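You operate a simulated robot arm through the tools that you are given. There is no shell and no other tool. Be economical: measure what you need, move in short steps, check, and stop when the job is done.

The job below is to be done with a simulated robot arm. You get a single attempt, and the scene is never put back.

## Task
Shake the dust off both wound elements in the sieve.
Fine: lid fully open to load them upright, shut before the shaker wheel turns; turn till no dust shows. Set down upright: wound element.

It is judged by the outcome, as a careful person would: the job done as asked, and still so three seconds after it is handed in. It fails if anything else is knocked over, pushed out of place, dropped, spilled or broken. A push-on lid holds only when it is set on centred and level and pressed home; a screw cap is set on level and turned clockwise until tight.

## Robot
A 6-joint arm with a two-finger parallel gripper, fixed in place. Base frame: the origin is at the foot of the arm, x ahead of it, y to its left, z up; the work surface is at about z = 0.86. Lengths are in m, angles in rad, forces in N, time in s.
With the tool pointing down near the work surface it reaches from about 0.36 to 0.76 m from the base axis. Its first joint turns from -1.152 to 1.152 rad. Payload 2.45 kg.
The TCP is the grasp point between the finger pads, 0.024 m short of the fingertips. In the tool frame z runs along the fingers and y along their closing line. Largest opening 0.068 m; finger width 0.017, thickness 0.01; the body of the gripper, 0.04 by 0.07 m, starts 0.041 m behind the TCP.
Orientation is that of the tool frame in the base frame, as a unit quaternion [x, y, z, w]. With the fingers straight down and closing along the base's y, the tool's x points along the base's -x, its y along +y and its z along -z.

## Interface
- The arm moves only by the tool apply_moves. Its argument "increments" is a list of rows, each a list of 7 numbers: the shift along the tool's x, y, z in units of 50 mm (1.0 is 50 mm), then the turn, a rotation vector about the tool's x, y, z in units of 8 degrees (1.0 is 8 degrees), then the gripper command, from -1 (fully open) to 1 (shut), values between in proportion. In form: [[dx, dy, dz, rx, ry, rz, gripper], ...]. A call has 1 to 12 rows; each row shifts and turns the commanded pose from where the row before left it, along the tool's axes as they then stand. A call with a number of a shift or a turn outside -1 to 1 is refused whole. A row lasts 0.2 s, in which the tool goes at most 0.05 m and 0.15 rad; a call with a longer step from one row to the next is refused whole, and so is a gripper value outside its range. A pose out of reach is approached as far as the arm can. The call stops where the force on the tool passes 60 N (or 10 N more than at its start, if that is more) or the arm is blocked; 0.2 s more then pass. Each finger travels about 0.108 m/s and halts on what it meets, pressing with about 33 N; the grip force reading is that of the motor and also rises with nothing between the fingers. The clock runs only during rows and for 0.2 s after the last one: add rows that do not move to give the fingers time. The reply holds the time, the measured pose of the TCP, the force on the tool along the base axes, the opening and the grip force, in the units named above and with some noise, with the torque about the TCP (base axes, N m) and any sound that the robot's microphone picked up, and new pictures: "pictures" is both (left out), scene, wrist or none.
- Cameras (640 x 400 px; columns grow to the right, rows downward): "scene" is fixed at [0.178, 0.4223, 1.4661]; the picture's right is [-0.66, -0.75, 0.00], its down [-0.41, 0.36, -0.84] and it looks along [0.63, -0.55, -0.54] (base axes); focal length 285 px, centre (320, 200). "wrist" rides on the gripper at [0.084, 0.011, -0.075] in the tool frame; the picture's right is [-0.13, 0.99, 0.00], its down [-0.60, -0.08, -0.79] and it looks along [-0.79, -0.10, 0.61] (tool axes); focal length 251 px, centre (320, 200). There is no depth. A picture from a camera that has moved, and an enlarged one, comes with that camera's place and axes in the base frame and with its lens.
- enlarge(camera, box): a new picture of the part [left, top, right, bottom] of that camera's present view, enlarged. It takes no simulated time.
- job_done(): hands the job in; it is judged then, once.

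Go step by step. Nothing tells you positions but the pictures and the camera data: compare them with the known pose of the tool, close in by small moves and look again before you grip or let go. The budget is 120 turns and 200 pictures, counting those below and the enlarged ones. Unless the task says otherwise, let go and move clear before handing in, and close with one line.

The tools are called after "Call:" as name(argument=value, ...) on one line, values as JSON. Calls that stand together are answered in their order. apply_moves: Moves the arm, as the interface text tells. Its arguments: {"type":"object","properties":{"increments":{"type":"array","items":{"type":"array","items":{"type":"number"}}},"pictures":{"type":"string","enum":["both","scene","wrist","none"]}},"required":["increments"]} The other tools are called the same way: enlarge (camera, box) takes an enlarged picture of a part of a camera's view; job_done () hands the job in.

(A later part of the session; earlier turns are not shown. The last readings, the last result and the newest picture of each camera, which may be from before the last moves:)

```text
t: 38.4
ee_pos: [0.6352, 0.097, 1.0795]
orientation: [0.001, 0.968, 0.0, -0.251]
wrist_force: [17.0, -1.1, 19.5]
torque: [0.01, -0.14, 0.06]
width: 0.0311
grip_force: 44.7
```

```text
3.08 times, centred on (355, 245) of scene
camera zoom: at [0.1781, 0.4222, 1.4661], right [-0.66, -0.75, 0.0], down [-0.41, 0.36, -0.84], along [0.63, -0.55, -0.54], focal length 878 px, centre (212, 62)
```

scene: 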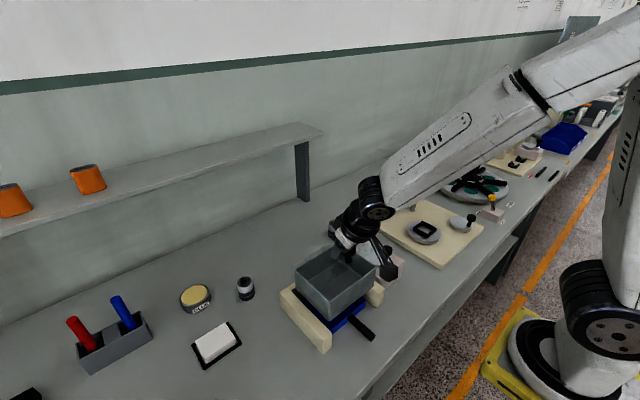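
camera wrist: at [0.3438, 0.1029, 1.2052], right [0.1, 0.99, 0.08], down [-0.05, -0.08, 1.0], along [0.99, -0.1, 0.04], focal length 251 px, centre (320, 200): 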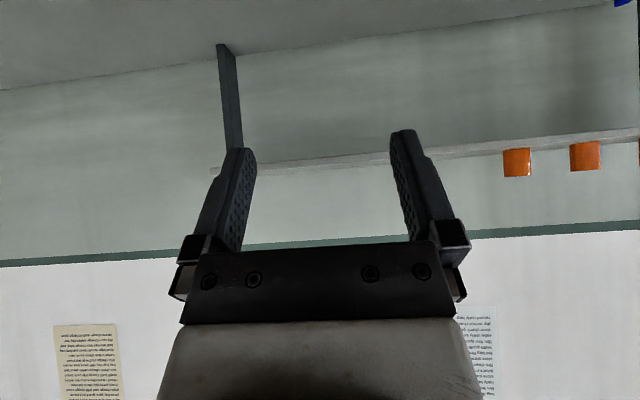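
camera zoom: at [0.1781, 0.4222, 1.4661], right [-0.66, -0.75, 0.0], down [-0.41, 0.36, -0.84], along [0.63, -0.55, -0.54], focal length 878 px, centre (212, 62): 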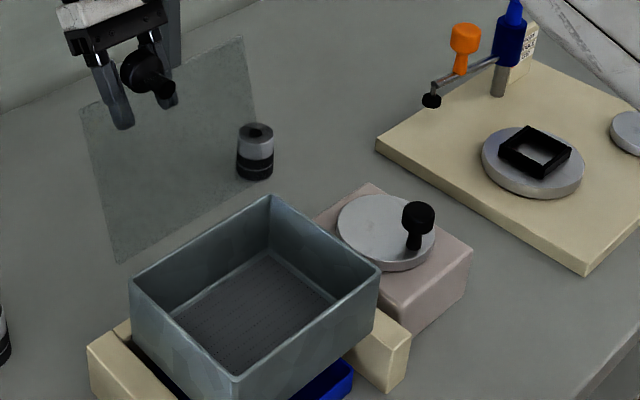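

Call:
apply_moves(increments=[[0, 0, 0.08, 0, 0, 0, 1], [-0.13, 0, 0.03, 0, 0.5, 0, 1], [-0.13, 0, 0.03, 0, 0.5, 0, 1], [-0.13, 0, 0.03, 0, 0.5, 0, 1], [0, 0, 0, 0, 0, 0, 1]], pictures="none")

Call:
enlarge(camera="scene", box=[275, 180, 435, 310])

```text
t: 39.6
ee_pos: [0.6302, 0.0951, 1.0554]
orientation: [0.001, 0.936, -0.001, -0.351]
wrist_force: [0.6, -0.8, 0.9]
torque: [-0.02, 0.02, -0.02]
width: 0.0002
grip_force: 23.7
out of reach, approached as far as the arm can: row 4
```

```text
3.08 times, centred on (355, 245) of scene
camera zoom: at [0.178, 0.4223, 1.4661], right [-0.66, -0.75, 0.0], down [-0.41, 0.36, -0.84], along [0.63, -0.55, -0.54], focal length 878 px, centre (212, 62)
```

zoom: 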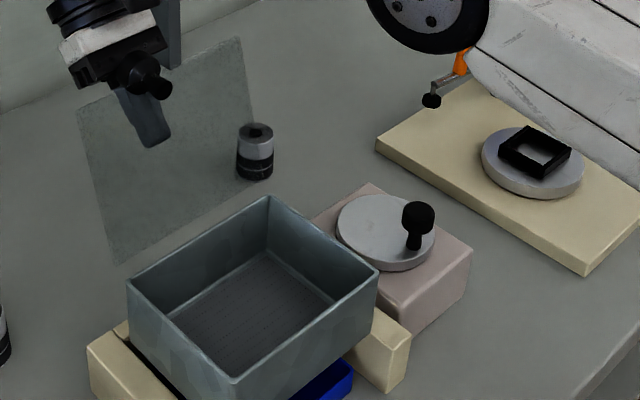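

The fingers slipped off, but the lid stays open by itself leaning back (~102°). I'll withdraw sideways in +y so I don't bump the knob.

Call:
apply_moves(increments=[[0, 0.4, 0, 0, 0, 0, 1], [0, 0.4, 0, 0, 0, 0, 1], [0, 0.4, 0, 0, 0, 0, 1], [0, 0.4, 0, 0, 0, 0, 1], [0, 0, 0, 0, 0, 0, 1]], pictures="scene")

Call:
enlarge(camera="scene", box=[245, 180, 405, 310])

```text
t: 40.8
ee_pos: [0.6167, 0.1735, 1.0531]
orientation: [0.001, 0.937, 0.0, -0.349]
wrist_force: [-0.2, 0.2, 0.5]
torque: [0.01, 0.0, 0.0]
width: 0.0001
grip_force: 23.8
out of reach, approached as far as the arm can: row 2, 3, 4
```

scene: 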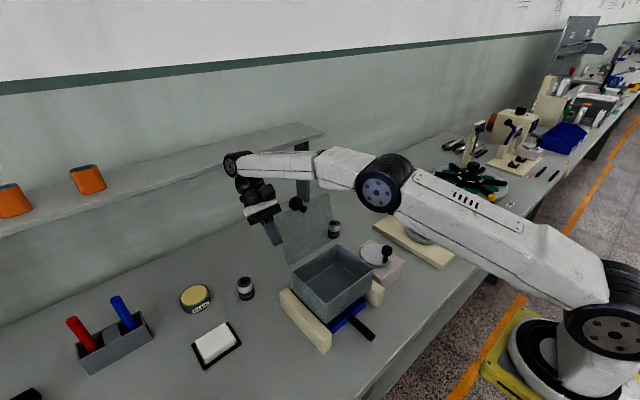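

```text
3.08 times, centred on (325, 245) of scene
camera zoom: at [0.178, 0.4223, 1.4661], right [-0.66, -0.75, 0.0], down [-0.41, 0.36, -0.84], along [0.63, -0.55, -0.54], focal length 878 px, centre (305, 62)
```

zoom: 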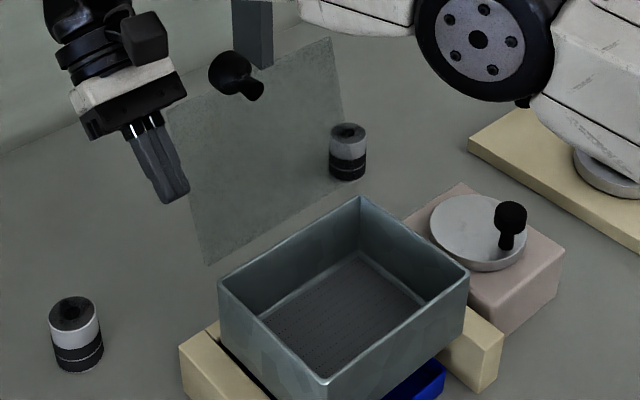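

The lid rests open. Next I rise, return the tool to vertical beyond the lid's edge, and turn it 90° so the fingers close along x.

Call:
apply_moves(increments=[[0, 0.5, 0, 0, -0.6, 0, -1], [0.3, 0.5, -0.4, 0, -1, 0, -1], [0.3, 0, -0.5, 0, -1, 0, -1], [0, 0, -0.4, 0, -1, 0, -1], [0, 0, 0, 0, -1, 0, -1], [0, 0, 0, 0, -0.5, 0, -1], [0, 0, 0, 0, 0, 0, -1]], pictures="scene")

```text
t: 42.4
ee_pos: [0.6217, 0.2232, 1.1247]
orientation: [0.001, 1.0, -0.001, -0.003]
wrist_force: [0.6, 0.7, -0.4]
torque: [0.0, -0.01, 0.0]
width: 0.0677
grip_force: 0.2
```

scene: 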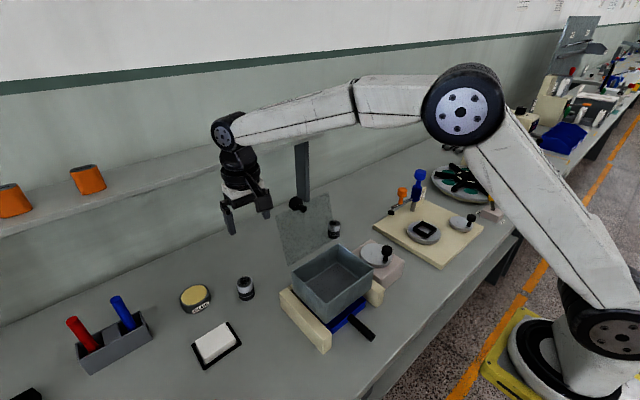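

Call:
apply_moves(increments=[[-0.3, 0.2, 0, 0, 0, 0, -1], [-0.3, 0.2, 0, 0, 0, -0.94, -1], [0, 0, 0, 0, 0, -0.94, -1], [0, 0, 0, 0, 0, -0.94, -1], [0, 0, 0, 0, 0, -0.94, -1], [0, 0, 0, 0, 0, -0.94, -1], [0, 0, 0, 0, 0, -0.94, -1], [0, 0, 0, 0, 0, -0.94, -1], [0, 0, 0, 0, 0, -0.94, -1], [0, 0, 0, 0, 0, -0.94, -1], [0, 0, 0, 0, 0, -0.94, -1], [0, 0, 0, 0, 0, -0.94, -1]], pictures="none")

Call:
apply_moves(increments=[[0, 0, 0, 0, 0, -0.91, -1], [0, 0, 0, 0, 0, 0, -1]], pictures="both")

```text
t: 45.0
ee_pos: [0.6524, 0.2425, 1.1255]
orientation: [-0.661, 0.751, 0.001, -0.003]
wrist_force: [0.7, 0.4, -0.4]
torque: [-0.01, 0.0, 0.0]
width: 0.0682
grip_force: 0.0
```

```text
t: 45.6
ee_pos: [0.6532, 0.2435, 1.1256]
orientation: [-0.707, 0.708, 0.001, -0.002]
wrist_force: [-0.1, 0.0, 1.4]
torque: [-0.02, 0.02, -0.01]
width: 0.0681
grip_force: 0.1
camera wrist: at [0.6446, 0.159, 1.1993], right [-0.99, 0.13, 0.01], down [0.08, 0.61, 0.79], along [0.1, 0.79, -0.61], focal length 251 px, centre (320, 200)
```

scene: 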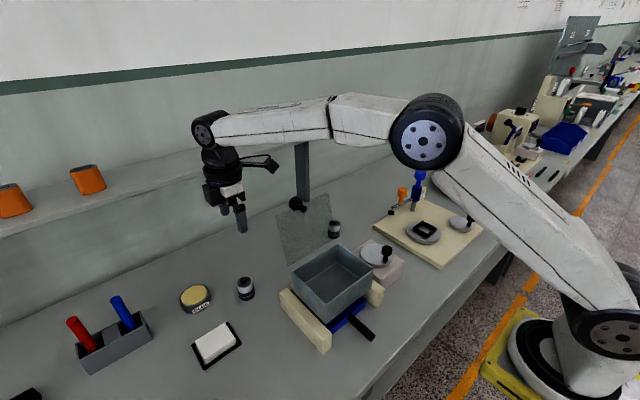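
wrist: 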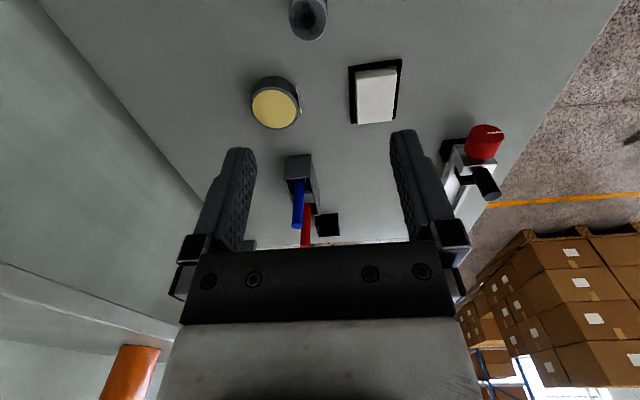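

Element B is near (0.670, 0.244). I descend above it and check.

Call:
apply_moves(increments=[[0, -0.34, 0.7, 0, 0, 0, -1], [0, 0, 0.9, 0, 0, 0, -1], [0, 0, 0.9, 0, 0, 0, -1], [0, 0, 0, 0, 0, 0, -1]], pictures="wrist")

Call:
enlarge(camera="scene", box=[205, 220, 305, 310])

```text
t: 46.6
ee_pos: [0.6705, 0.2428, 0.9985]
orientation: [-0.707, 0.707, 0.001, -0.002]
wrist_force: [0.1, 0.4, -0.2]
torque: [0.01, 0.01, -0.01]
width: 0.0681
grip_force: 0.1
camera wrist: at [0.661, 0.1582, 1.073], right [-0.99, 0.13, 0.01], down [0.08, 0.61, 0.79], along [0.1, 0.79, -0.61], focal length 251 px, centre (320, 200)
```

wrist: 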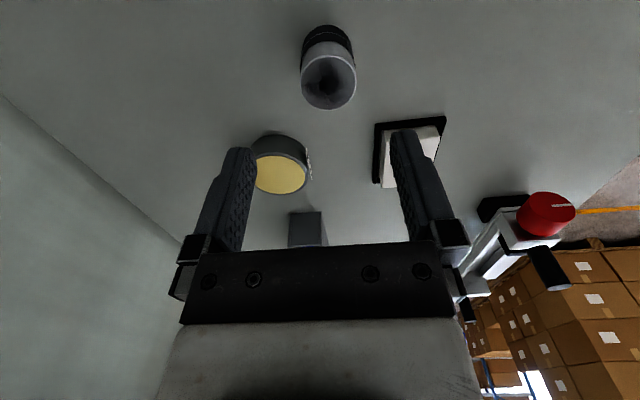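

```text
4.44 times, centred on (255, 265) of scene
camera zoom: at [0.178, 0.4223, 1.4661], right [-0.66, -0.75, 0.0], down [-0.41, 0.36, -0.84], along [0.63, -0.55, -0.54], focal length 1268 px, centre (609, -89)
```

zoom: 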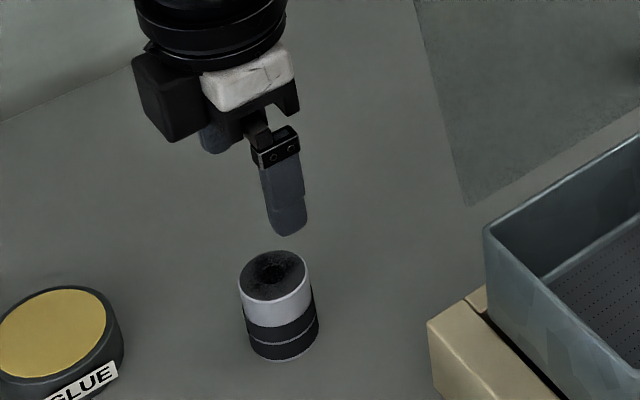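

Call:
apply_moves(increments=[[-0.034, 0.06, 0.7, 0, 0, 0, -1], [0, 0, 0.7, 0, 0, 0, -1], [0, 0, 0.5, 0, 0, 0, -1], [0, 0, 0.28, 0, 0, 0, -1], [0, 0, 0, 0, 0, 0, -1]], pictures="wrist")

Call:
enlarge(camera="scene", box=[205, 220, 305, 310])

```text
t: 47.8
ee_pos: [0.6662, 0.2449, 0.8899]
orientation: [-0.706, 0.708, 0.001, -0.002]
wrist_force: [0.5, -0.5, 1.3]
torque: [-0.01, -0.01, 0.06]
width: 0.068
grip_force: 0.0
camera wrist: at [0.657, 0.1595, 0.9638], right [-0.99, 0.13, 0.0], down [0.08, 0.6, 0.79], along [0.1, 0.79, -0.61], focal length 251 px, centre (320, 200)
```

wrist: 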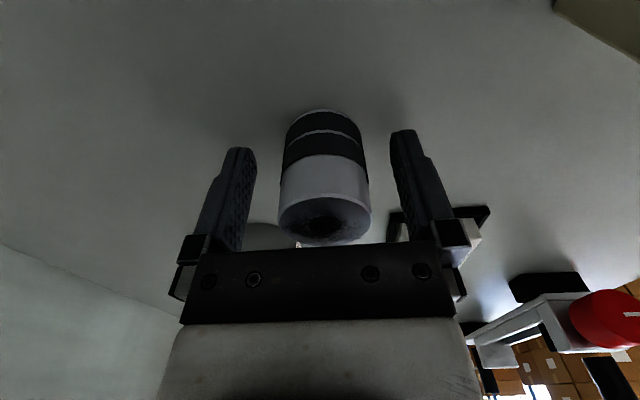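

```text
4.44 times, centred on (255, 265) of scene
camera zoom: at [0.178, 0.4223, 1.4661], right [-0.66, -0.75, 0.0], down [-0.41, 0.36, -0.84], along [0.63, -0.55, -0.54], focal length 1268 px, centre (609, -89)
```

zoom: 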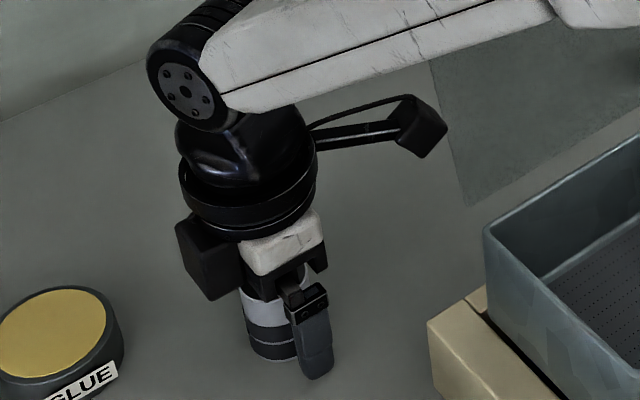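

Centred. Grip and lift.

Call:
apply_moves(increments=[[0, 0, 0, 0, 0, 0, 1], [0, 0, 0, 0, 0, 0, 1], [0, 0, 0, 0, 0, 0, 1], [0, 0, -0.4, 0, 0, 0, 1], [0, 0, -0.8, 0, 0, 0, 1], [0, 0, -0.8, 0, 0, 0, 1], [0, 0, -0.9, 0, 0, 0, 1], [0, 0, -0.9, 0, 0, 0, 1], [0, 0, 0, 0, 0, 0, 1]], pictures="both")

```text
t: 49.8
ee_pos: [0.6673, 0.2467, 1.0813]
orientation: [-0.707, 0.707, 0.001, -0.002]
wrist_force: [-0.8, 0.6, -1.5]
torque: [0.0, -0.01, 0.04]
width: 0.0369
grip_force: 32.8
camera wrist: at [0.658, 0.1623, 1.1548], right [-0.99, 0.13, 0.01], down [0.08, 0.61, 0.79], along [0.1, 0.79, -0.61], focal length 251 px, centre (320, 200)
```

scene: 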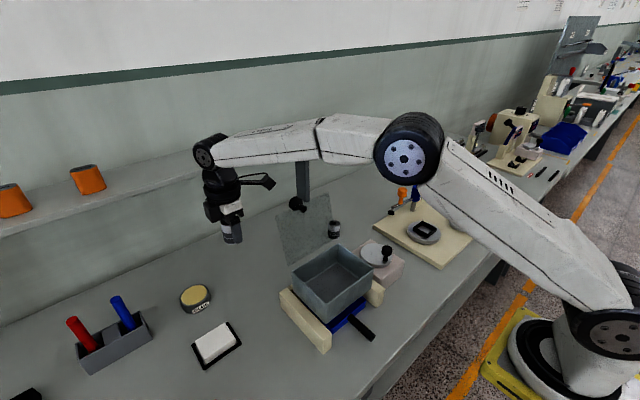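
wrist: 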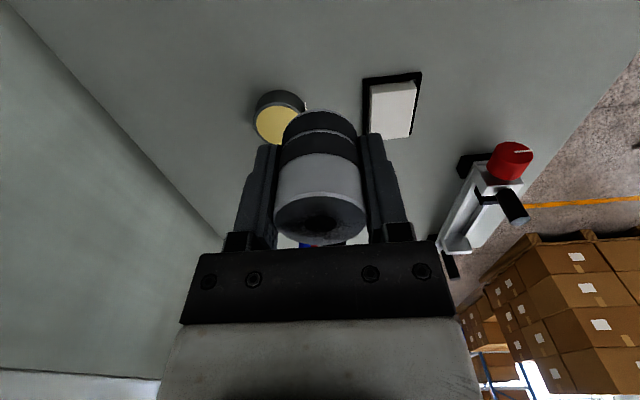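

Held (width 0.037). I raise and carry it around the open lid, to above the left half of the box.

Call:
apply_moves(increments=[[0, 0, -0.7, 0, 0, 0, 1], [0, 0, -0.7, 0, 0, 0, 1], [0, 0.83, 0, 0, 0, 0, 1], [0, 0.83, 0, 0, 0, 0, 1], [0, 0.83, 0, 0, 0, 0, 1], [0, 0.83, 0, 0, 0, 0, 1], [0.7, 0, 0, 0, 0, 0, 1], [0.8, 0, 0, 0, 0, 0, 1], [0.7, 0, 0, 0, 0, 0, 1], [0, 0, 0, 0, 0, 0, 1]], pictures="scene")

Call:
enlarge(camera="wrist", box=[120, 0, 520, 250])

Call:
enlarge(camera="scene", box=[260, 180, 400, 310])

```text
t: 52.0
ee_pos: [0.5018, 0.1348, 1.1516]
orientation: [-0.707, 0.708, 0.001, -0.002]
wrist_force: [0.0, -0.1, -0.6]
torque: [-0.01, 0.0, 0.01]
width: 0.037
grip_force: 32.8
```

scene: 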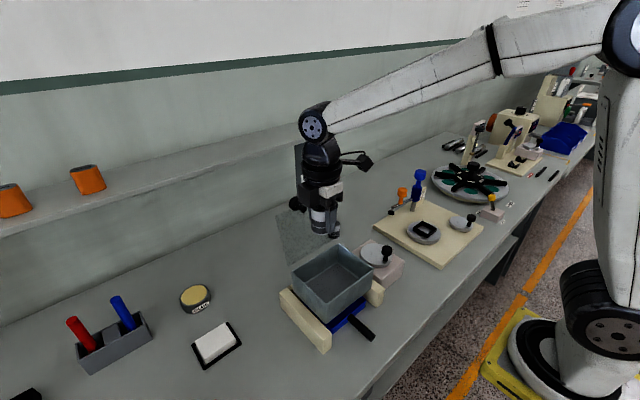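

```text
1.60 times, centred on (320, 125) of wrist
camera zoom: at [0.492, 0.0494, 1.2252], right [-0.99, 0.13, 0.01], down [0.08, 0.61, 0.79], along [0.1, 0.79, -0.61], focal length 402 px, centre (320, 320)
```

zoom: 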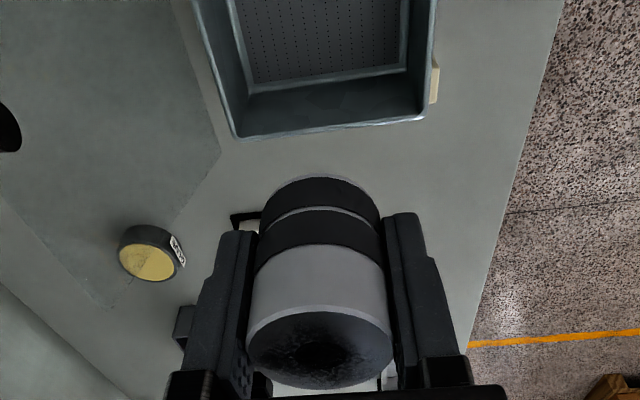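

```text
3.08 times, centred on (330, 245) of scene
camera zoom: at [0.178, 0.4222, 1.4661], right [-0.66, -0.75, 0.0], down [-0.41, 0.36, -0.84], along [0.63, -0.55, -0.54], focal length 878 px, centre (289, 62)
```

zoom: 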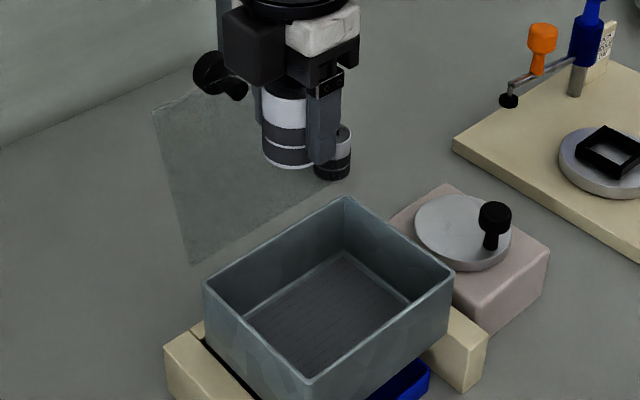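

Position is good: box centre x≈0.502, so element at y≈0.134. I lower it in, slowly near the floor.

Call:
apply_moves(increments=[[0, 0, 0.8, 0, 0, 0, 1], [0, 0, 0.8, 0, 0, 0, 1], [0, 0, 0.8, 0, 0, 0, 1], [0, 0, 0.7, 0, 0, 0, 1], [0, 0, 0.2, 0, 0, 0, 1], [0, 0, 0, 0, 0, 0, 1]], pictures="none")

Call:
enlarge(camera="wrist", box=[120, 0, 520, 250])

Call:
enlarge(camera="scene", box=[260, 180, 400, 310])

```text
t: 53.4
ee_pos: [0.5019, 0.1339, 0.9876]
orientation: [-0.706, 0.708, 0.002, -0.002]
wrist_force: [0.5, -0.1, 0.2]
torque: [0.0, -0.02, 0.0]
width: 0.0368
grip_force: 33.6
```

```text
1.60 times, centred on (320, 125) of wrist
camera zoom: at [0.4915, 0.0491, 1.062], right [-0.99, 0.13, 0.01], down [0.08, 0.61, 0.79], along [0.1, 0.79, -0.61], focal length 402 px, centre (320, 320)
```

zoom: 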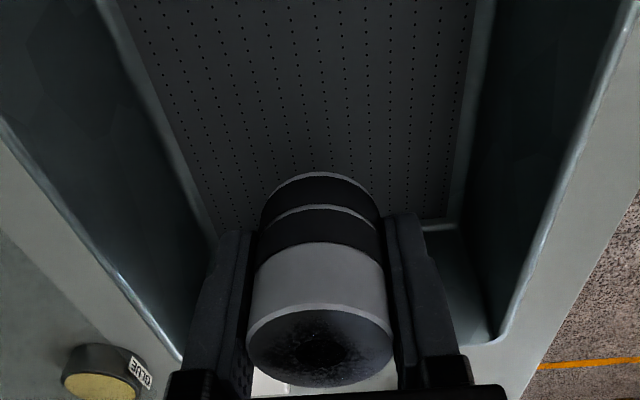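

```text
3.08 times, centred on (330, 245) of scene
camera zoom: at [0.178, 0.4223, 1.4661], right [-0.66, -0.75, 0.0], down [-0.41, 0.36, -0.84], along [0.63, -0.55, -0.54], focal length 878 px, centre (289, 62)
```

zoom: 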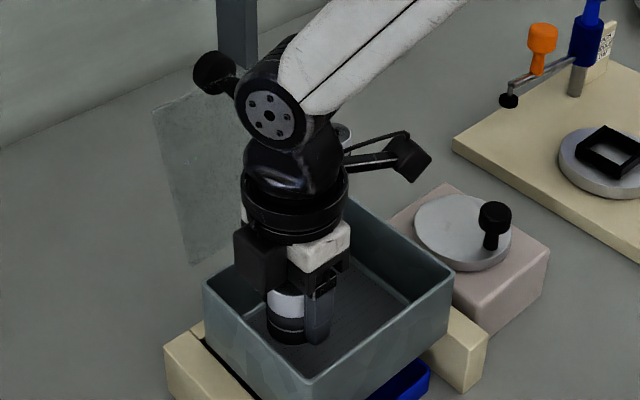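

Call:
apply_moves(increments=[[0, 0, 0.12, 0, 0, 0, 1], [0, 0, 0.12, 0, 0, 0, 1], [0, 0, 0.1, 0, 0, 0, 1], [0, 0, 0.08, 0, 0, 0, 1], [0, 0, 0.08, 0, 0, 0, 1], [0, 0, 0, 0, 0, 0, 1]], pictures="none")

```text
t: 54.8
ee_pos: [0.5022, 0.1349, 0.9623]
orientation: [-0.707, 0.707, 0.001, -0.002]
wrist_force: [-0.1, 0.5, 0.3]
torque: [0.03, 0.0, -0.03]
width: 0.037
grip_force: 32.9
```

Call:
apply_moves(increments=[[0, 0, 0.05, 0, 0, 0, 1], [0, 0, 0.05, 0, 0, 0, 1], [0, 0, 0, 0, 0, 0, 1]], pictures="none")

Call:
enlarge(camera="wrist", box=[120, 0, 520, 250])

```text
t: 55.6
ee_pos: [0.4992, 0.1342, 0.9559]
orientation: [-0.706, 0.708, 0.001, -0.002]
wrist_force: [-0.4, 0.2, -0.1]
torque: [-0.01, -0.03, -0.02]
width: 0.0369
grip_force: 33.4
```

```text
1.60 times, centred on (320, 125) of wrist
camera zoom: at [0.4911, 0.0499, 1.031], right [-0.99, 0.13, 0.01], down [0.08, 0.61, 0.79], along [0.1, 0.79, -0.61], focal length 402 px, centre (320, 320)
```

zoom: 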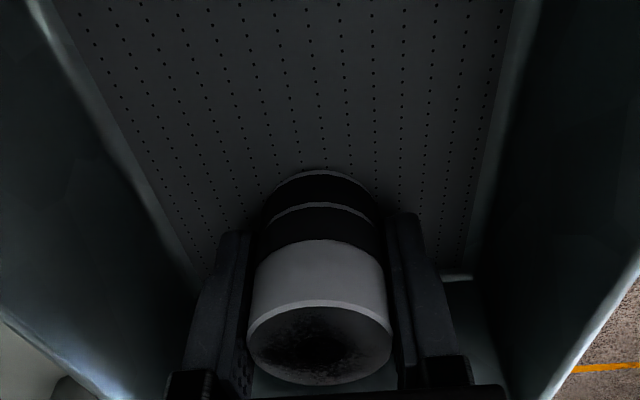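

Call:
apply_moves(increments=[[0, 0, 0.04, 0, 0, 0, 1], [0, 0, 0.04, 0, 0, 0, 1], [0, 0, 0, 0, 0, 0, 1]], pictures="none")

```text
t: 56.4
ee_pos: [0.4999, 0.1349, 0.9543]
orientation: [-0.707, 0.708, 0.0, -0.001]
wrist_force: [-2.5, -0.7, 20.8]
torque: [0.02, -0.06, 0.02]
width: 0.0368
grip_force: 33.1
```

Contact with the floor. I ease off, open modestly, and rise.

Call:
apply_moves(increments=[[0, 0, -0.03, 0, 0, 0, 1], [0, 0, 0, 0, 0, 0, -0.5], [0, 0, 0, 0, 0, 0, -0.5], [0, 0, -0.2, 0, 0, 0, -0.5], [0, 0, -0.4, 0, 0, 0, -0.5], [0, 0, -0.8, 0, 0, 0, -0.5], [0, 0, -0.8, 0, 0, 0, -0.5], [0, 0, -0.8, 0, 0, 0, -0.5], [0, 0, -0.8, 0, 0, 0, -0.5], [0, 0, 0, 0, 0, 0, -1]], pictures="wrist")

Call:
enlarge(camera="scene", box=[260, 180, 400, 310])

```text
t: 58.6
ee_pos: [0.5012, 0.1347, 1.1439]
orientation: [-0.707, 0.708, 0.001, -0.002]
wrist_force: [-0.1, -0.1, -0.9]
torque: [0.01, -0.02, 0.02]
width: 0.068
grip_force: 0.0
camera wrist: at [0.4918, 0.0498, 1.2183], right [-0.99, 0.13, 0.01], down [0.08, 0.61, 0.79], along [0.1, 0.79, -0.61], focal length 251 px, centre (320, 200)
```

wrist: 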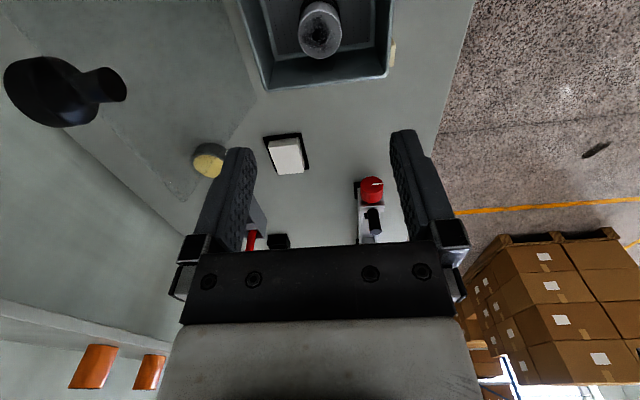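

```text
3.08 times, centred on (330, 245) of scene
camera zoom: at [0.178, 0.4223, 1.4661], right [-0.66, -0.75, 0.0], down [-0.41, 0.36, -0.84], along [0.63, -0.55, -0.54], focal length 878 px, centre (289, 62)
```

zoom: 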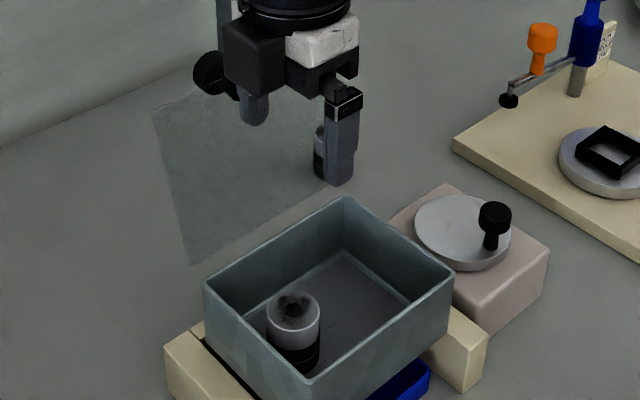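

Element B stands upright in the sieve. Now on to element A near (0.70, -0.093).

Call:
apply_moves(increments=[[0.76, 0, -0.3, 0, 0, 0, -1], [0.76, 0, 0, 0, 0, 0, -1], [0.76, 0, 0, 0, 0, 0, -1], [0.76, 0, 0, 0, 0, 0, -1], [0.76, 0, 0, 0, 0, 0, -1], [0.76, 0, 0, 0, 0, 0, -1], [0, -0.78, 0, 0, 0, 0, -1], [0, -0.78, 0, 0, 0, 0, -1], [0, -0.78, 0, 0, 0, 0, -1], [0, -0.78, 0, 0, 0, 0, -1], [0, -0.78, 0.5, 0, 0, 0, -1], [0, 0, 0.8, 0, 0, 0, -1]], pictures="both")

```text
t: 61.2
ee_pos: [0.6942, -0.0926, 1.0959]
orientation: [-0.706, 0.708, 0.002, -0.002]
wrist_force: [0.7, -0.5, -0.7]
torque: [0.0, 0.01, 0.0]
width: 0.0678
grip_force: 0.0
camera wrist: at [0.686, -0.1777, 1.1698], right [-0.99, 0.13, 0.01], down [0.09, 0.61, 0.79], along [0.1, 0.79, -0.61], focal length 251 px, centre (320, 200)
```

scene: 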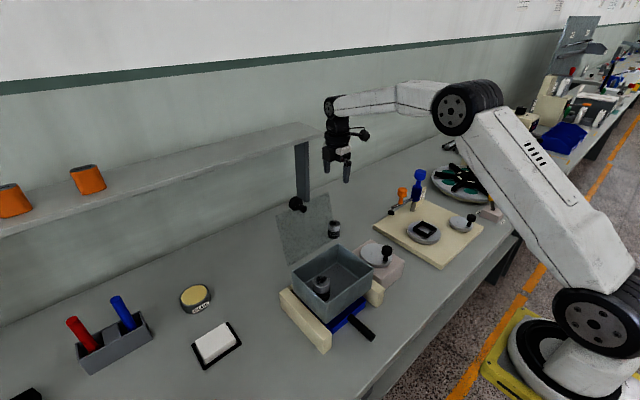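
wrist: 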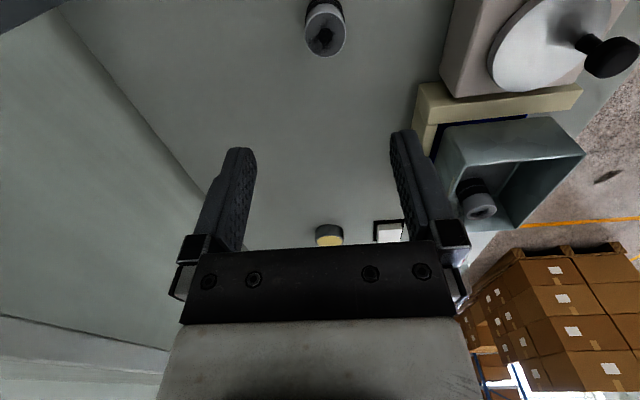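

Call:
apply_moves(increments=[[-0.13, 0.06, 0.7, 0, 0, 0, -1], [0, 0, 0.7, 0, 0, 0, -1], [0, 0, 0.7, 0, 0, 0, -1], [0, 0, 0, 0, 0, 0, -1]], pictures="wrist")

Call:
enlarge(camera="scene", box=[290, 170, 390, 250])

```text
t: 62.2
ee_pos: [0.6923, -0.0865, 0.9898]
orientation: [-0.706, 0.708, 0.001, -0.003]
wrist_force: [0.2, 0.3, -0.3]
torque: [0.01, -0.06, 0.01]
width: 0.0679
grip_force: 0.1
camera wrist: at [0.6831, -0.1712, 1.0645], right [-0.99, 0.13, 0.01], down [0.08, 0.61, 0.79], along [0.1, 0.79, -0.61], focal length 251 px, centre (320, 200)
```

wrist: 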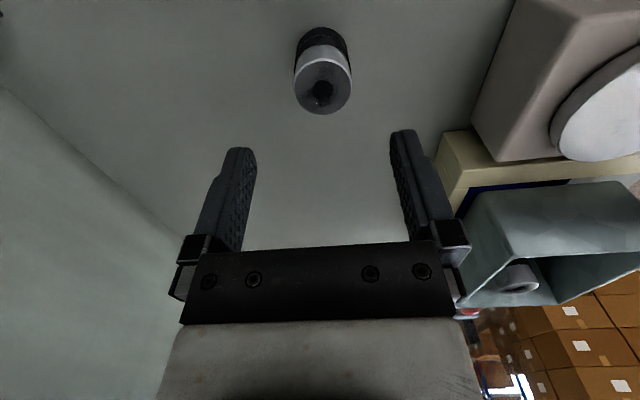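

```text
5.00 times, centred on (340, 210) of scene
camera zoom: at [0.178, 0.4223, 1.4661], right [-0.66, -0.75, 0.0], down [-0.41, 0.36, -0.84], along [0.63, -0.55, -0.54], focal length 1427 px, centre (220, 150)
```

zoom: 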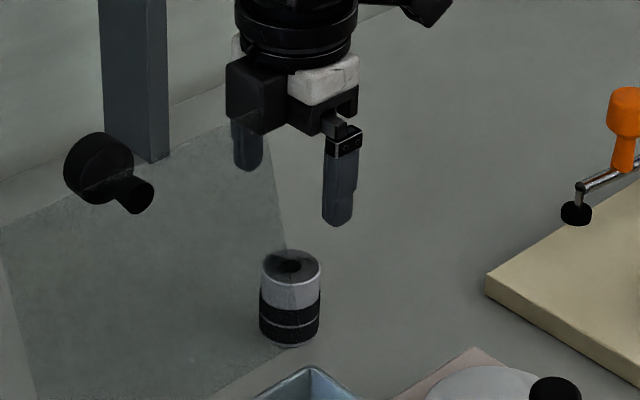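

Call:
apply_moves(increments=[[-0.05, 0, 0.7, 0, 0, 0, -1], [0, 0, 0.7, 0, 0, 0, -1], [0, 0, 0.4, 0, 0, 0, -1], [0, 0, 0.2, 0, 0, 0, -1], [0, 0, 0, 0, 0, 0, -1]], pictures="wrist")

```text
t: 63.4
ee_pos: [0.6912, -0.0846, 0.8903]
orientation: [-0.706, 0.708, 0.001, -0.002]
wrist_force: [0.2, -1.1, -0.4]
torque: [0.01, -0.01, -0.05]
width: 0.0681
grip_force: 0.0
camera wrist: at [0.682, -0.1686, 0.964], right [-0.99, 0.13, 0.01], down [0.08, 0.61, 0.79], along [0.1, 0.79, -0.61], focal length 251 px, centre (320, 200)
```

wrist: 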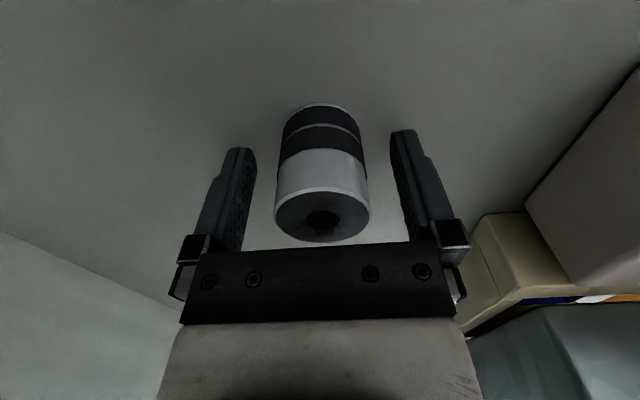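

Centred as before. Grip, lift and carry it round the lid on the wheel side to above the right half of the box.

Call:
apply_moves(increments=[[0, 0, 0, 0, 0, 0, 1], [0, 0, 0, 0, 0, 0, 1], [0, 0, 0, 0, 0, 0, 1], [0, 0, -0.4, 0, 0, 0, 1], [0, 0, -0.8, 0, 0, 0, 1], [0, 0, -0.9, 0, 0, 0, 1], [0, 0, -0.9, 0, 0, 0, 1], [0, 0, -0.9, 0, 0, 0, 1], [0, 0, -0.9, 0, 0, 0, 1], [0, 0, -0.5, 0, 0, 0, 1], [0, 0, 0, 0, 0, 0, 1]], pictures="none")

Call:
apply_moves(increments=[[0, 0.76, 0, 0, 0, 0, 1], [0, 0.76, 0, 0, 0, 0, 1], [0, 0.76, 0, 0, 0, 0, 1], [0, 0.76, 0, 0, 0, 0, 1], [0, 0.76, 0, 0, 0, 0, 1], [-0.75, 0, 0, 0, 0, 0, 1], [-0.75, 0, 0, 0, 0, 0, 1], [-0.75, 0, 0, 0, 0, 0, 1], [-0.75, 0, 0, 0, 0, 0, 1], [0, 0, 0, 0, 0, 0, 1]], pictures="scene")

Call:
enlarge(camera="wrist", box=[120, 0, 520, 250])

```text
t: 65.8
ee_pos: [0.692, -0.085, 1.1537]
orientation: [-0.706, 0.708, 0.001, -0.002]
wrist_force: [-0.2, -0.3, 0.1]
torque: [0.02, 0.0, 0.01]
width: 0.037
grip_force: 32.5
```

```text
t: 68.0
ee_pos: [0.5004, 0.0648, 1.1539]
orientation: [-0.706, 0.708, 0.001, -0.002]
wrist_force: [0.6, -0.2, -0.8]
torque: [0.0, -0.01, -0.02]
width: 0.0372
grip_force: 33.1
```

scene: 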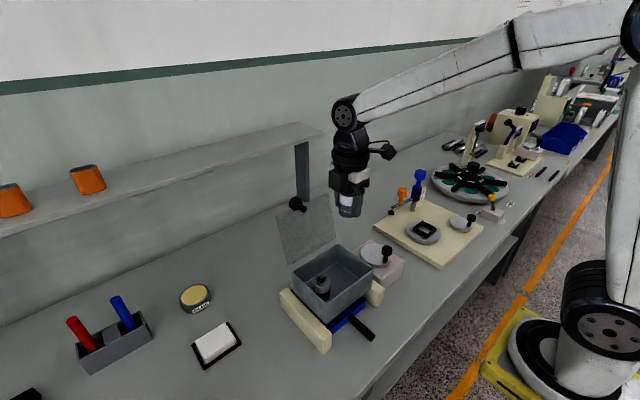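

```text
1.60 times, centred on (320, 125) of wrist
camera zoom: at [0.4909, -0.0198, 1.228], right [-0.99, 0.13, 0.01], down [0.08, 0.61, 0.79], along [0.1, 0.79, -0.61], focal length 402 px, centre (320, 320)
```

zoom: 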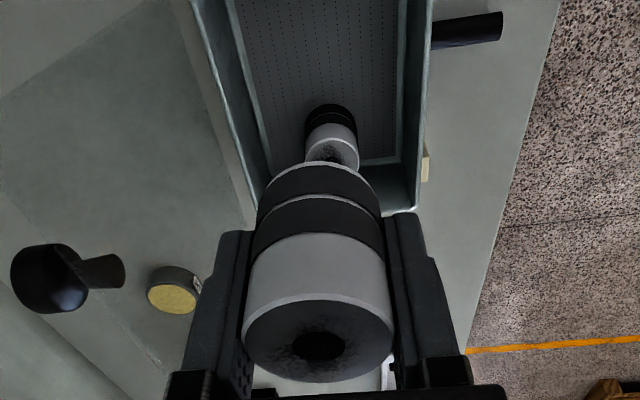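

Call:
apply_moves(increments=[[-0.02, -0.02, 0.8, 0, 0, 0, 1], [0, 0, 0.8, 0, 0, 0, 1], [0, 0, 0.8, 0, 0, 0, 1], [0, 0, 0.7, 0, 0, 0, 1], [0, 0, 0.4, 0, 0, 0, 1], [0, 0, 0.2, 0, 0, 0, 1], [0, 0, 0.1, 0, 0, 0, 1], [0, 0, 0.05, 0, 0, 0, 1], [0, 0, 0, 0, 0, 0, 1]], pictures="none")

Call:
enlarge(camera="wrist", box=[120, 0, 520, 250])

Call:
enlarge(camera="scene", box=[260, 180, 400, 310])

```text
t: 70.0
ee_pos: [0.5028, 0.066, 0.9624]
orientation: [-0.707, 0.708, 0.001, -0.002]
wrist_force: [-0.6, -0.9, -0.5]
torque: [0.04, -0.03, -0.02]
width: 0.0368
grip_force: 33.0
```

```text
1.60 times, centred on (320, 125) of wrist
camera zoom: at [0.4939, -0.018, 1.0362], right [-0.99, 0.13, 0.01], down [0.08, 0.61, 0.79], along [0.1, 0.79, -0.61], focal length 402 px, centre (320, 320)
```

zoom: 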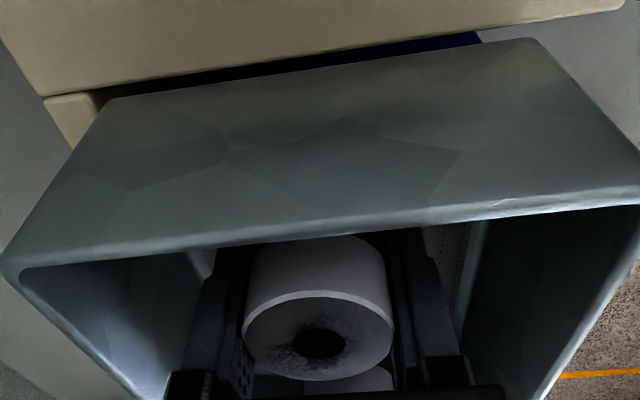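

```text
3.08 times, centred on (330, 245) of scene
camera zoom: at [0.178, 0.4223, 1.4661], right [-0.66, -0.75, 0.0], down [-0.41, 0.36, -0.84], along [0.63, -0.55, -0.54], focal length 878 px, centre (289, 62)
```

zoom: 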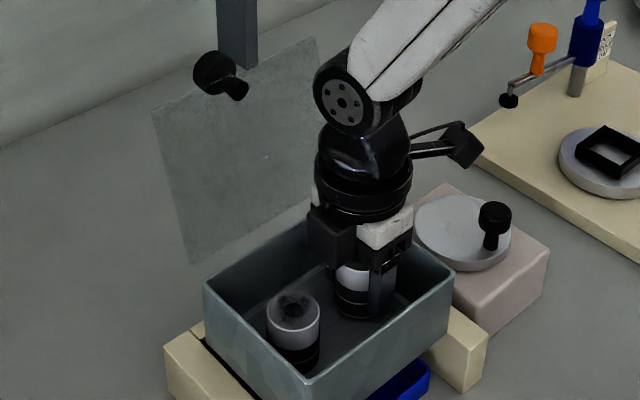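

Call:
apply_moves(increments=[[0, 0, 0.07, 0, 0, 0, 1], [0, 0, 0.04, 0, 0, 0, 1], [0, 0, 0.03, 0, 0, 0, 1], [0, 0, 0, 0, 0, 0, 1]], pictures="none")

```text
t: 71.0
ee_pos: [0.5028, 0.0654, 0.9546]
orientation: [-0.707, 0.707, 0.001, -0.002]
wrist_force: [0.0, 0.7, 6.3]
torque: [0.01, -0.1, -0.03]
width: 0.0372
grip_force: 33.1
```

Touching the floor lightly. Release and rise.

Call:
apply_moves(increments=[[0, 0, 0, 0, 0, 0, -0.5], [0, 0, 0, 0, 0, 0, -0.5], [0, 0, -0.2, 0, 0, 0, -0.5], [0, 0, -0.4, 0, 0, 0, -0.5], [0, 0, -0.8, 0, 0, 0, -0.5], [0, 0, -0.8, 0, 0, 0, -0.5], [0, 0, -0.8, 0, 0, 0, -0.5], [0, 0, -0.8, 0, 0, 0, -0.5], [0, 0, -0.6, 0, 0, 0, -1], [0, 0, 0, 0, 0, 0, -1]], pictures="none")

Call:
enlarge(camera="scene", box=[260, 180, 400, 310])

```text
t: 73.2
ee_pos: [0.5038, 0.0663, 1.1763]
orientation: [-0.706, 0.708, 0.001, -0.003]
wrist_force: [-0.4, 0.4, 0.0]
torque: [0.01, -0.02, 0.03]
width: 0.0682
grip_force: 0.0
```

```text
3.08 times, centred on (330, 245) of scene
camera zoom: at [0.178, 0.4223, 1.4661], right [-0.66, -0.75, 0.0], down [-0.41, 0.36, -0.84], along [0.63, -0.55, -0.54], focal length 878 px, centre (289, 62)
```

zoom: 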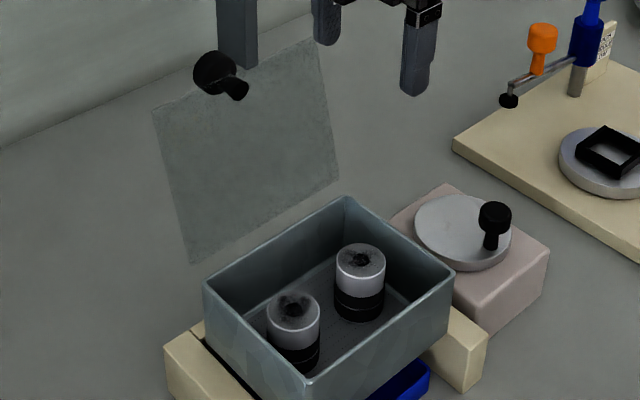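

Both elements stand upright in the sieve, visibly dusty on top. Now I'll close the lid gently: turn the tool back and go above the lid's knob.

Call:
apply_moves(increments=[[0, 0, -0.3, 0, 0, 0.94, -1], [0, 0, 0, 0, 0, 0.94, -1], [0, 0, 0, 0, 0, 0.94, -1], [0, 0, 0, 0, 0, 0.94, -1], [0, 0, 0, 0, 0, 0.94, -1], [0, 0, 0, 0, 0, 0.94, -1], [0, 0, 0, 0, 0, 0.94, -1], [0, 0, 0, 0, 0, 0.94, -1], [0, 0, 0, 0, 0, 0.94, -1], [0, 0, 0, 0, 0, 0.94, -1], [0, 0, 0, 0, 0, 0.94, -1], [0, 0, 0, 0, 0, 0.91, -1]], pictures="none")

Call:
apply_moves(increments=[[-0.6, 0.25, 0, 0, 0, 0, -1], [-0.6, 0.2, 0, 0, 0, 0, -1], [-0.6, 0.2, 0, 0, 0, 0, -1], [-0.6, 0, 0, 0, 1, 0, -1], [0, 0, 0, 0, 0.9, 0, -1], [0, 0, 0, 0, 0, 0, -1]], pictures="both")

Call:
enlarge(camera="scene", box=[260, 160, 380, 260])

```text
t: 75.8
ee_pos: [0.5047, 0.0665, 1.1898]
orientation: [0.002, 1.0, -0.001, -0.003]
wrist_force: [0.7, 0.1, 0.3]
torque: [-0.01, 0.02, 0.01]
width: 0.0678
grip_force: 0.0
```

```text
t: 77.2
ee_pos: [0.6239, 0.0997, 1.1878]
orientation: [0.001, 0.991, 0.0, -0.136]
wrist_force: [0.2, -0.9, -0.4]
torque: [-0.01, -0.02, 0.01]
width: 0.0682
grip_force: 0.1
camera wrist: at [0.5652, 0.1096, 1.2826], right [0.13, 0.99, -0.04], down [0.79, -0.08, 0.6], along [0.59, -0.1, -0.8], focal length 251 px, centre (320, 200)
```

scene: 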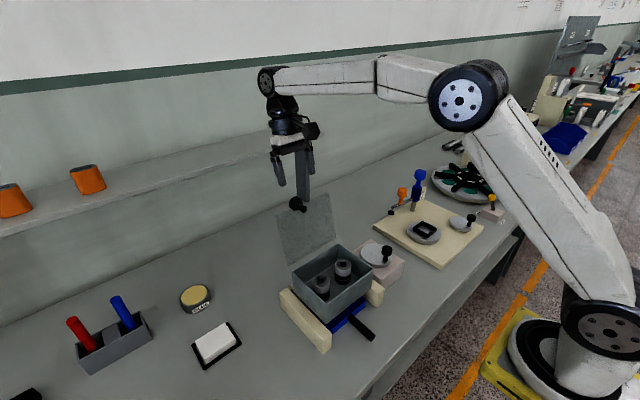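
wrist: 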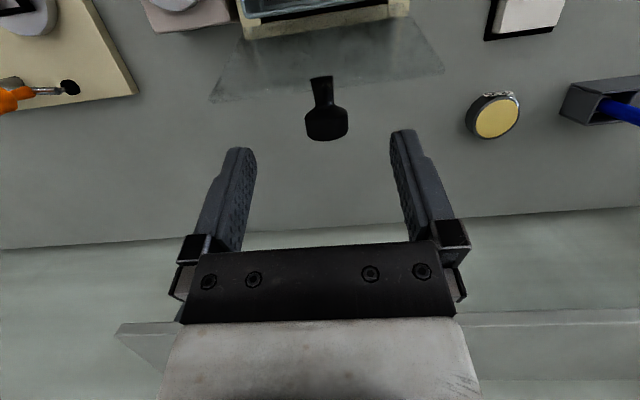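

```text
4.00 times, centred on (320, 210) of scene
camera zoom: at [0.178, 0.4223, 1.4661], right [-0.66, -0.75, 0.0], down [-0.41, 0.36, -0.84], along [0.63, -0.55, -0.54], focal length 1142 px, centre (320, 160)
```

zoom: 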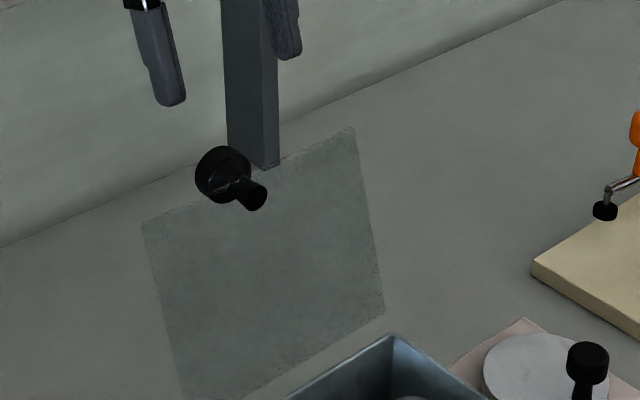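

Knob head at about (0.632, 0.10, 1.097). Lower onto it and grip.

Call:
apply_moves(increments=[[-0.3, 0, 0.4, 0, 0, 0, -1], [-0.2, 0, 0.6, 0, 0, 0, -1], [-0.148, 0, 0.6, 0, 0, 0, -1], [0, 0, 0, 0, 0, 0, -1]], pictures="wrist")

Call:
enlarge(camera="scene", box=[260, 160, 380, 260])

```text
t: 78.2
ee_pos: [0.6339, 0.0972, 1.1035]
orientation: [0.002, 0.991, 0.0, -0.136]
wrist_force: [-0.7, -0.7, 0.3]
torque: [0.03, 0.01, -0.01]
width: 0.0681
grip_force: 0.1
camera wrist: at [0.5748, 0.1082, 1.1969], right [0.13, 0.99, -0.04], down [0.79, -0.08, 0.6], along [0.59, -0.11, -0.8], focal length 251 px, centre (320, 200)
```

wrist: 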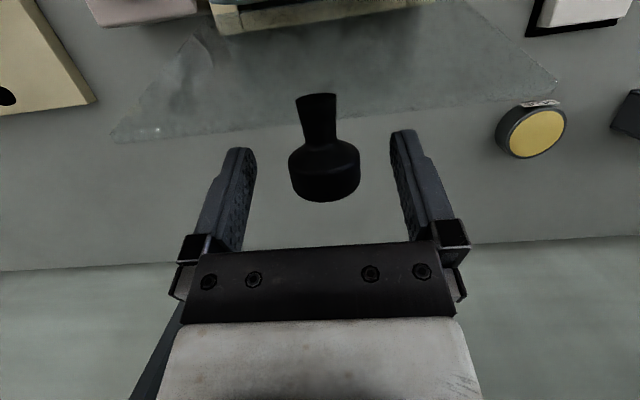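

```text
4.00 times, centred on (320, 210) of scene
camera zoom: at [0.178, 0.4223, 1.4661], right [-0.66, -0.75, 0.0], down [-0.41, 0.36, -0.84], along [0.63, -0.55, -0.54], focal length 1142 px, centre (320, 160)
```

zoom: 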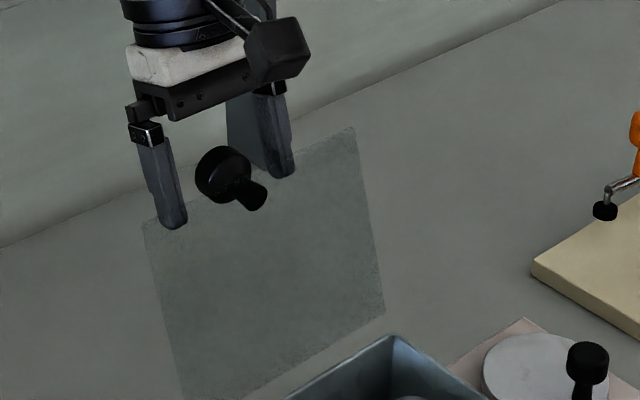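

Knob between the pads; close and swing the lid shut along the reverse arc.

Call:
apply_moves(increments=[[0, 0, 0, 0, 0, 0, 1], [0, 0, 0, 0, 0, 0, 1], [0, 0, 0, 0, 0, 0, 1], [0.178, 0, -0.038, 0, -0.5, 0, 1], [0.178, 0, -0.038, 0, -0.5, 0, 1], [0.178, 0, -0.038, 0, -0.5, 0, 1], [0.178, 0, -0.038, 0, -0.5, 0, 1], [0, 0, 0, 0, 0, 0, 1]], pictures="none")

```text
t: 80.0
ee_pos: [0.6003, 0.0982, 1.116]
orientation: [0.001, 1.0, -0.001, 0.005]
wrist_force: [-2.9, 0.3, 4.0]
torque: [-0.24, 0.49, -0.12]
width: 0.0313
grip_force: 45.0
```

Forces are small. Continue.

Call:
apply_moves(increments=[[0.178, 0, -0.038, 0, -0.5, 0, 1], [0.178, 0, -0.038, 0, -0.5, 0, 1], [0.178, 0, -0.038, 0, -0.5, 0, 1], [0.178, 0, -0.038, 0, -0.5, 0, 1], [0, 0, 0, 0, 0, 0, 1]], pictures="none")

Call:
apply_moves(increments=[[0.178, 0, -0.038, 0, -0.5, 0, 1], [0.178, 0, -0.038, 0, -0.5, 0, 1], [0.178, 0, -0.038, 0, -0.5, 0, 1], [0.178, 0, -0.038, 0, -0.5, 0, 1], [0, 0, 0, 0, 0, 0, 1]], pictures="none")

Call:
enlarge(camera="scene", box=[260, 180, 400, 310])

Call:
enlarge(camera="wrist", box=[100, 0, 540, 275])

```text
t: 81.2
ee_pos: [0.5632, 0.0995, 1.1209]
orientation: [0.001, 0.99, -0.001, 0.143]
wrist_force: [-9.3, -0.1, 13.0]
torque: [-0.25, 1.22, -0.12]
width: 0.0312
grip_force: 44.3
```

```text
t: 82.4
ee_pos: [0.5279, 0.0991, 1.1157]
orientation: [0.0, 0.959, -0.001, 0.283]
wrist_force: [-3.2, 0.4, 19.6]
torque: [-0.26, -0.37, 0.19]
width: 0.0313
grip_force: 44.8
```

```text
3.08 times, centred on (330, 245) of scene
camera zoom: at [0.1775, 0.4222, 1.4662], right [-0.66, -0.75, 0.0], down [-0.41, 0.36, -0.84], along [0.63, -0.55, -0.54], focal length 878 px, centre (289, 62)
```

zoom: 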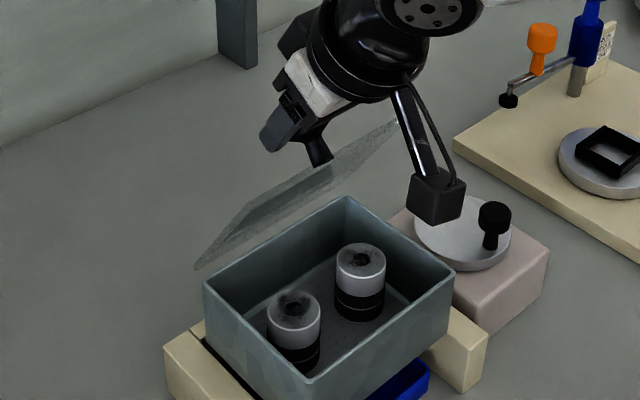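

```text
1.45 times, centred on (320, 138) of wrist
camera zoom: at [0.4194, 0.11, 1.131], right [0.11, 0.99, 0.07], down [0.08, -0.08, 0.99], along [0.99, -0.1, -0.09], focal length 366 px, centre (320, 291)
```

zoom: 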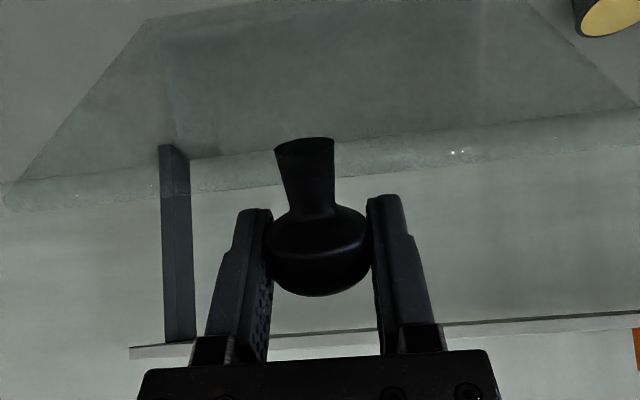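

The lid is around 58°. Now lower it with a fixed tilt, pivoting in the pads.

Call:
apply_moves(increments=[[0.212, 0, -0.04, 0, 0, 0, 1], [0.213, 0, -0.04, 0, 0, 0, 1], [0.216, 0, 0, 0, 0, 0, 1], [0.216, 0, 0, 0, 0, 0, 1], [0.212, 0, 0.035, 0, 0, 0, 1], [0.212, 0, 0.035, 0, 0, 0, 1], [0, 0, 0, 0, 0, 0, 1]], pictures="none")

Call:
enlarge(camera="scene", box=[260, 180, 400, 310])

```text
t: 84.0
ee_pos: [0.474, 0.0996, 1.0808]
orientation: [0.002, 0.96, -0.001, 0.28]
wrist_force: [10.7, 1.0, 2.1]
torque: [0.26, -1.28, -0.08]
width: 0.0313
grip_force: 44.7
```

```text
3.08 times, centred on (330, 245) of scene
camera zoom: at [0.1782, 0.4222, 1.4661], right [-0.66, -0.75, 0.0], down [-0.41, 0.36, -0.84], along [0.63, -0.55, -0.54], focal length 878 px, centre (289, 62)
```

zoom: 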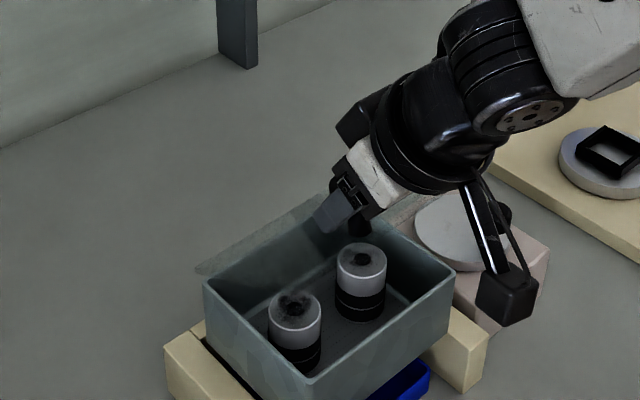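

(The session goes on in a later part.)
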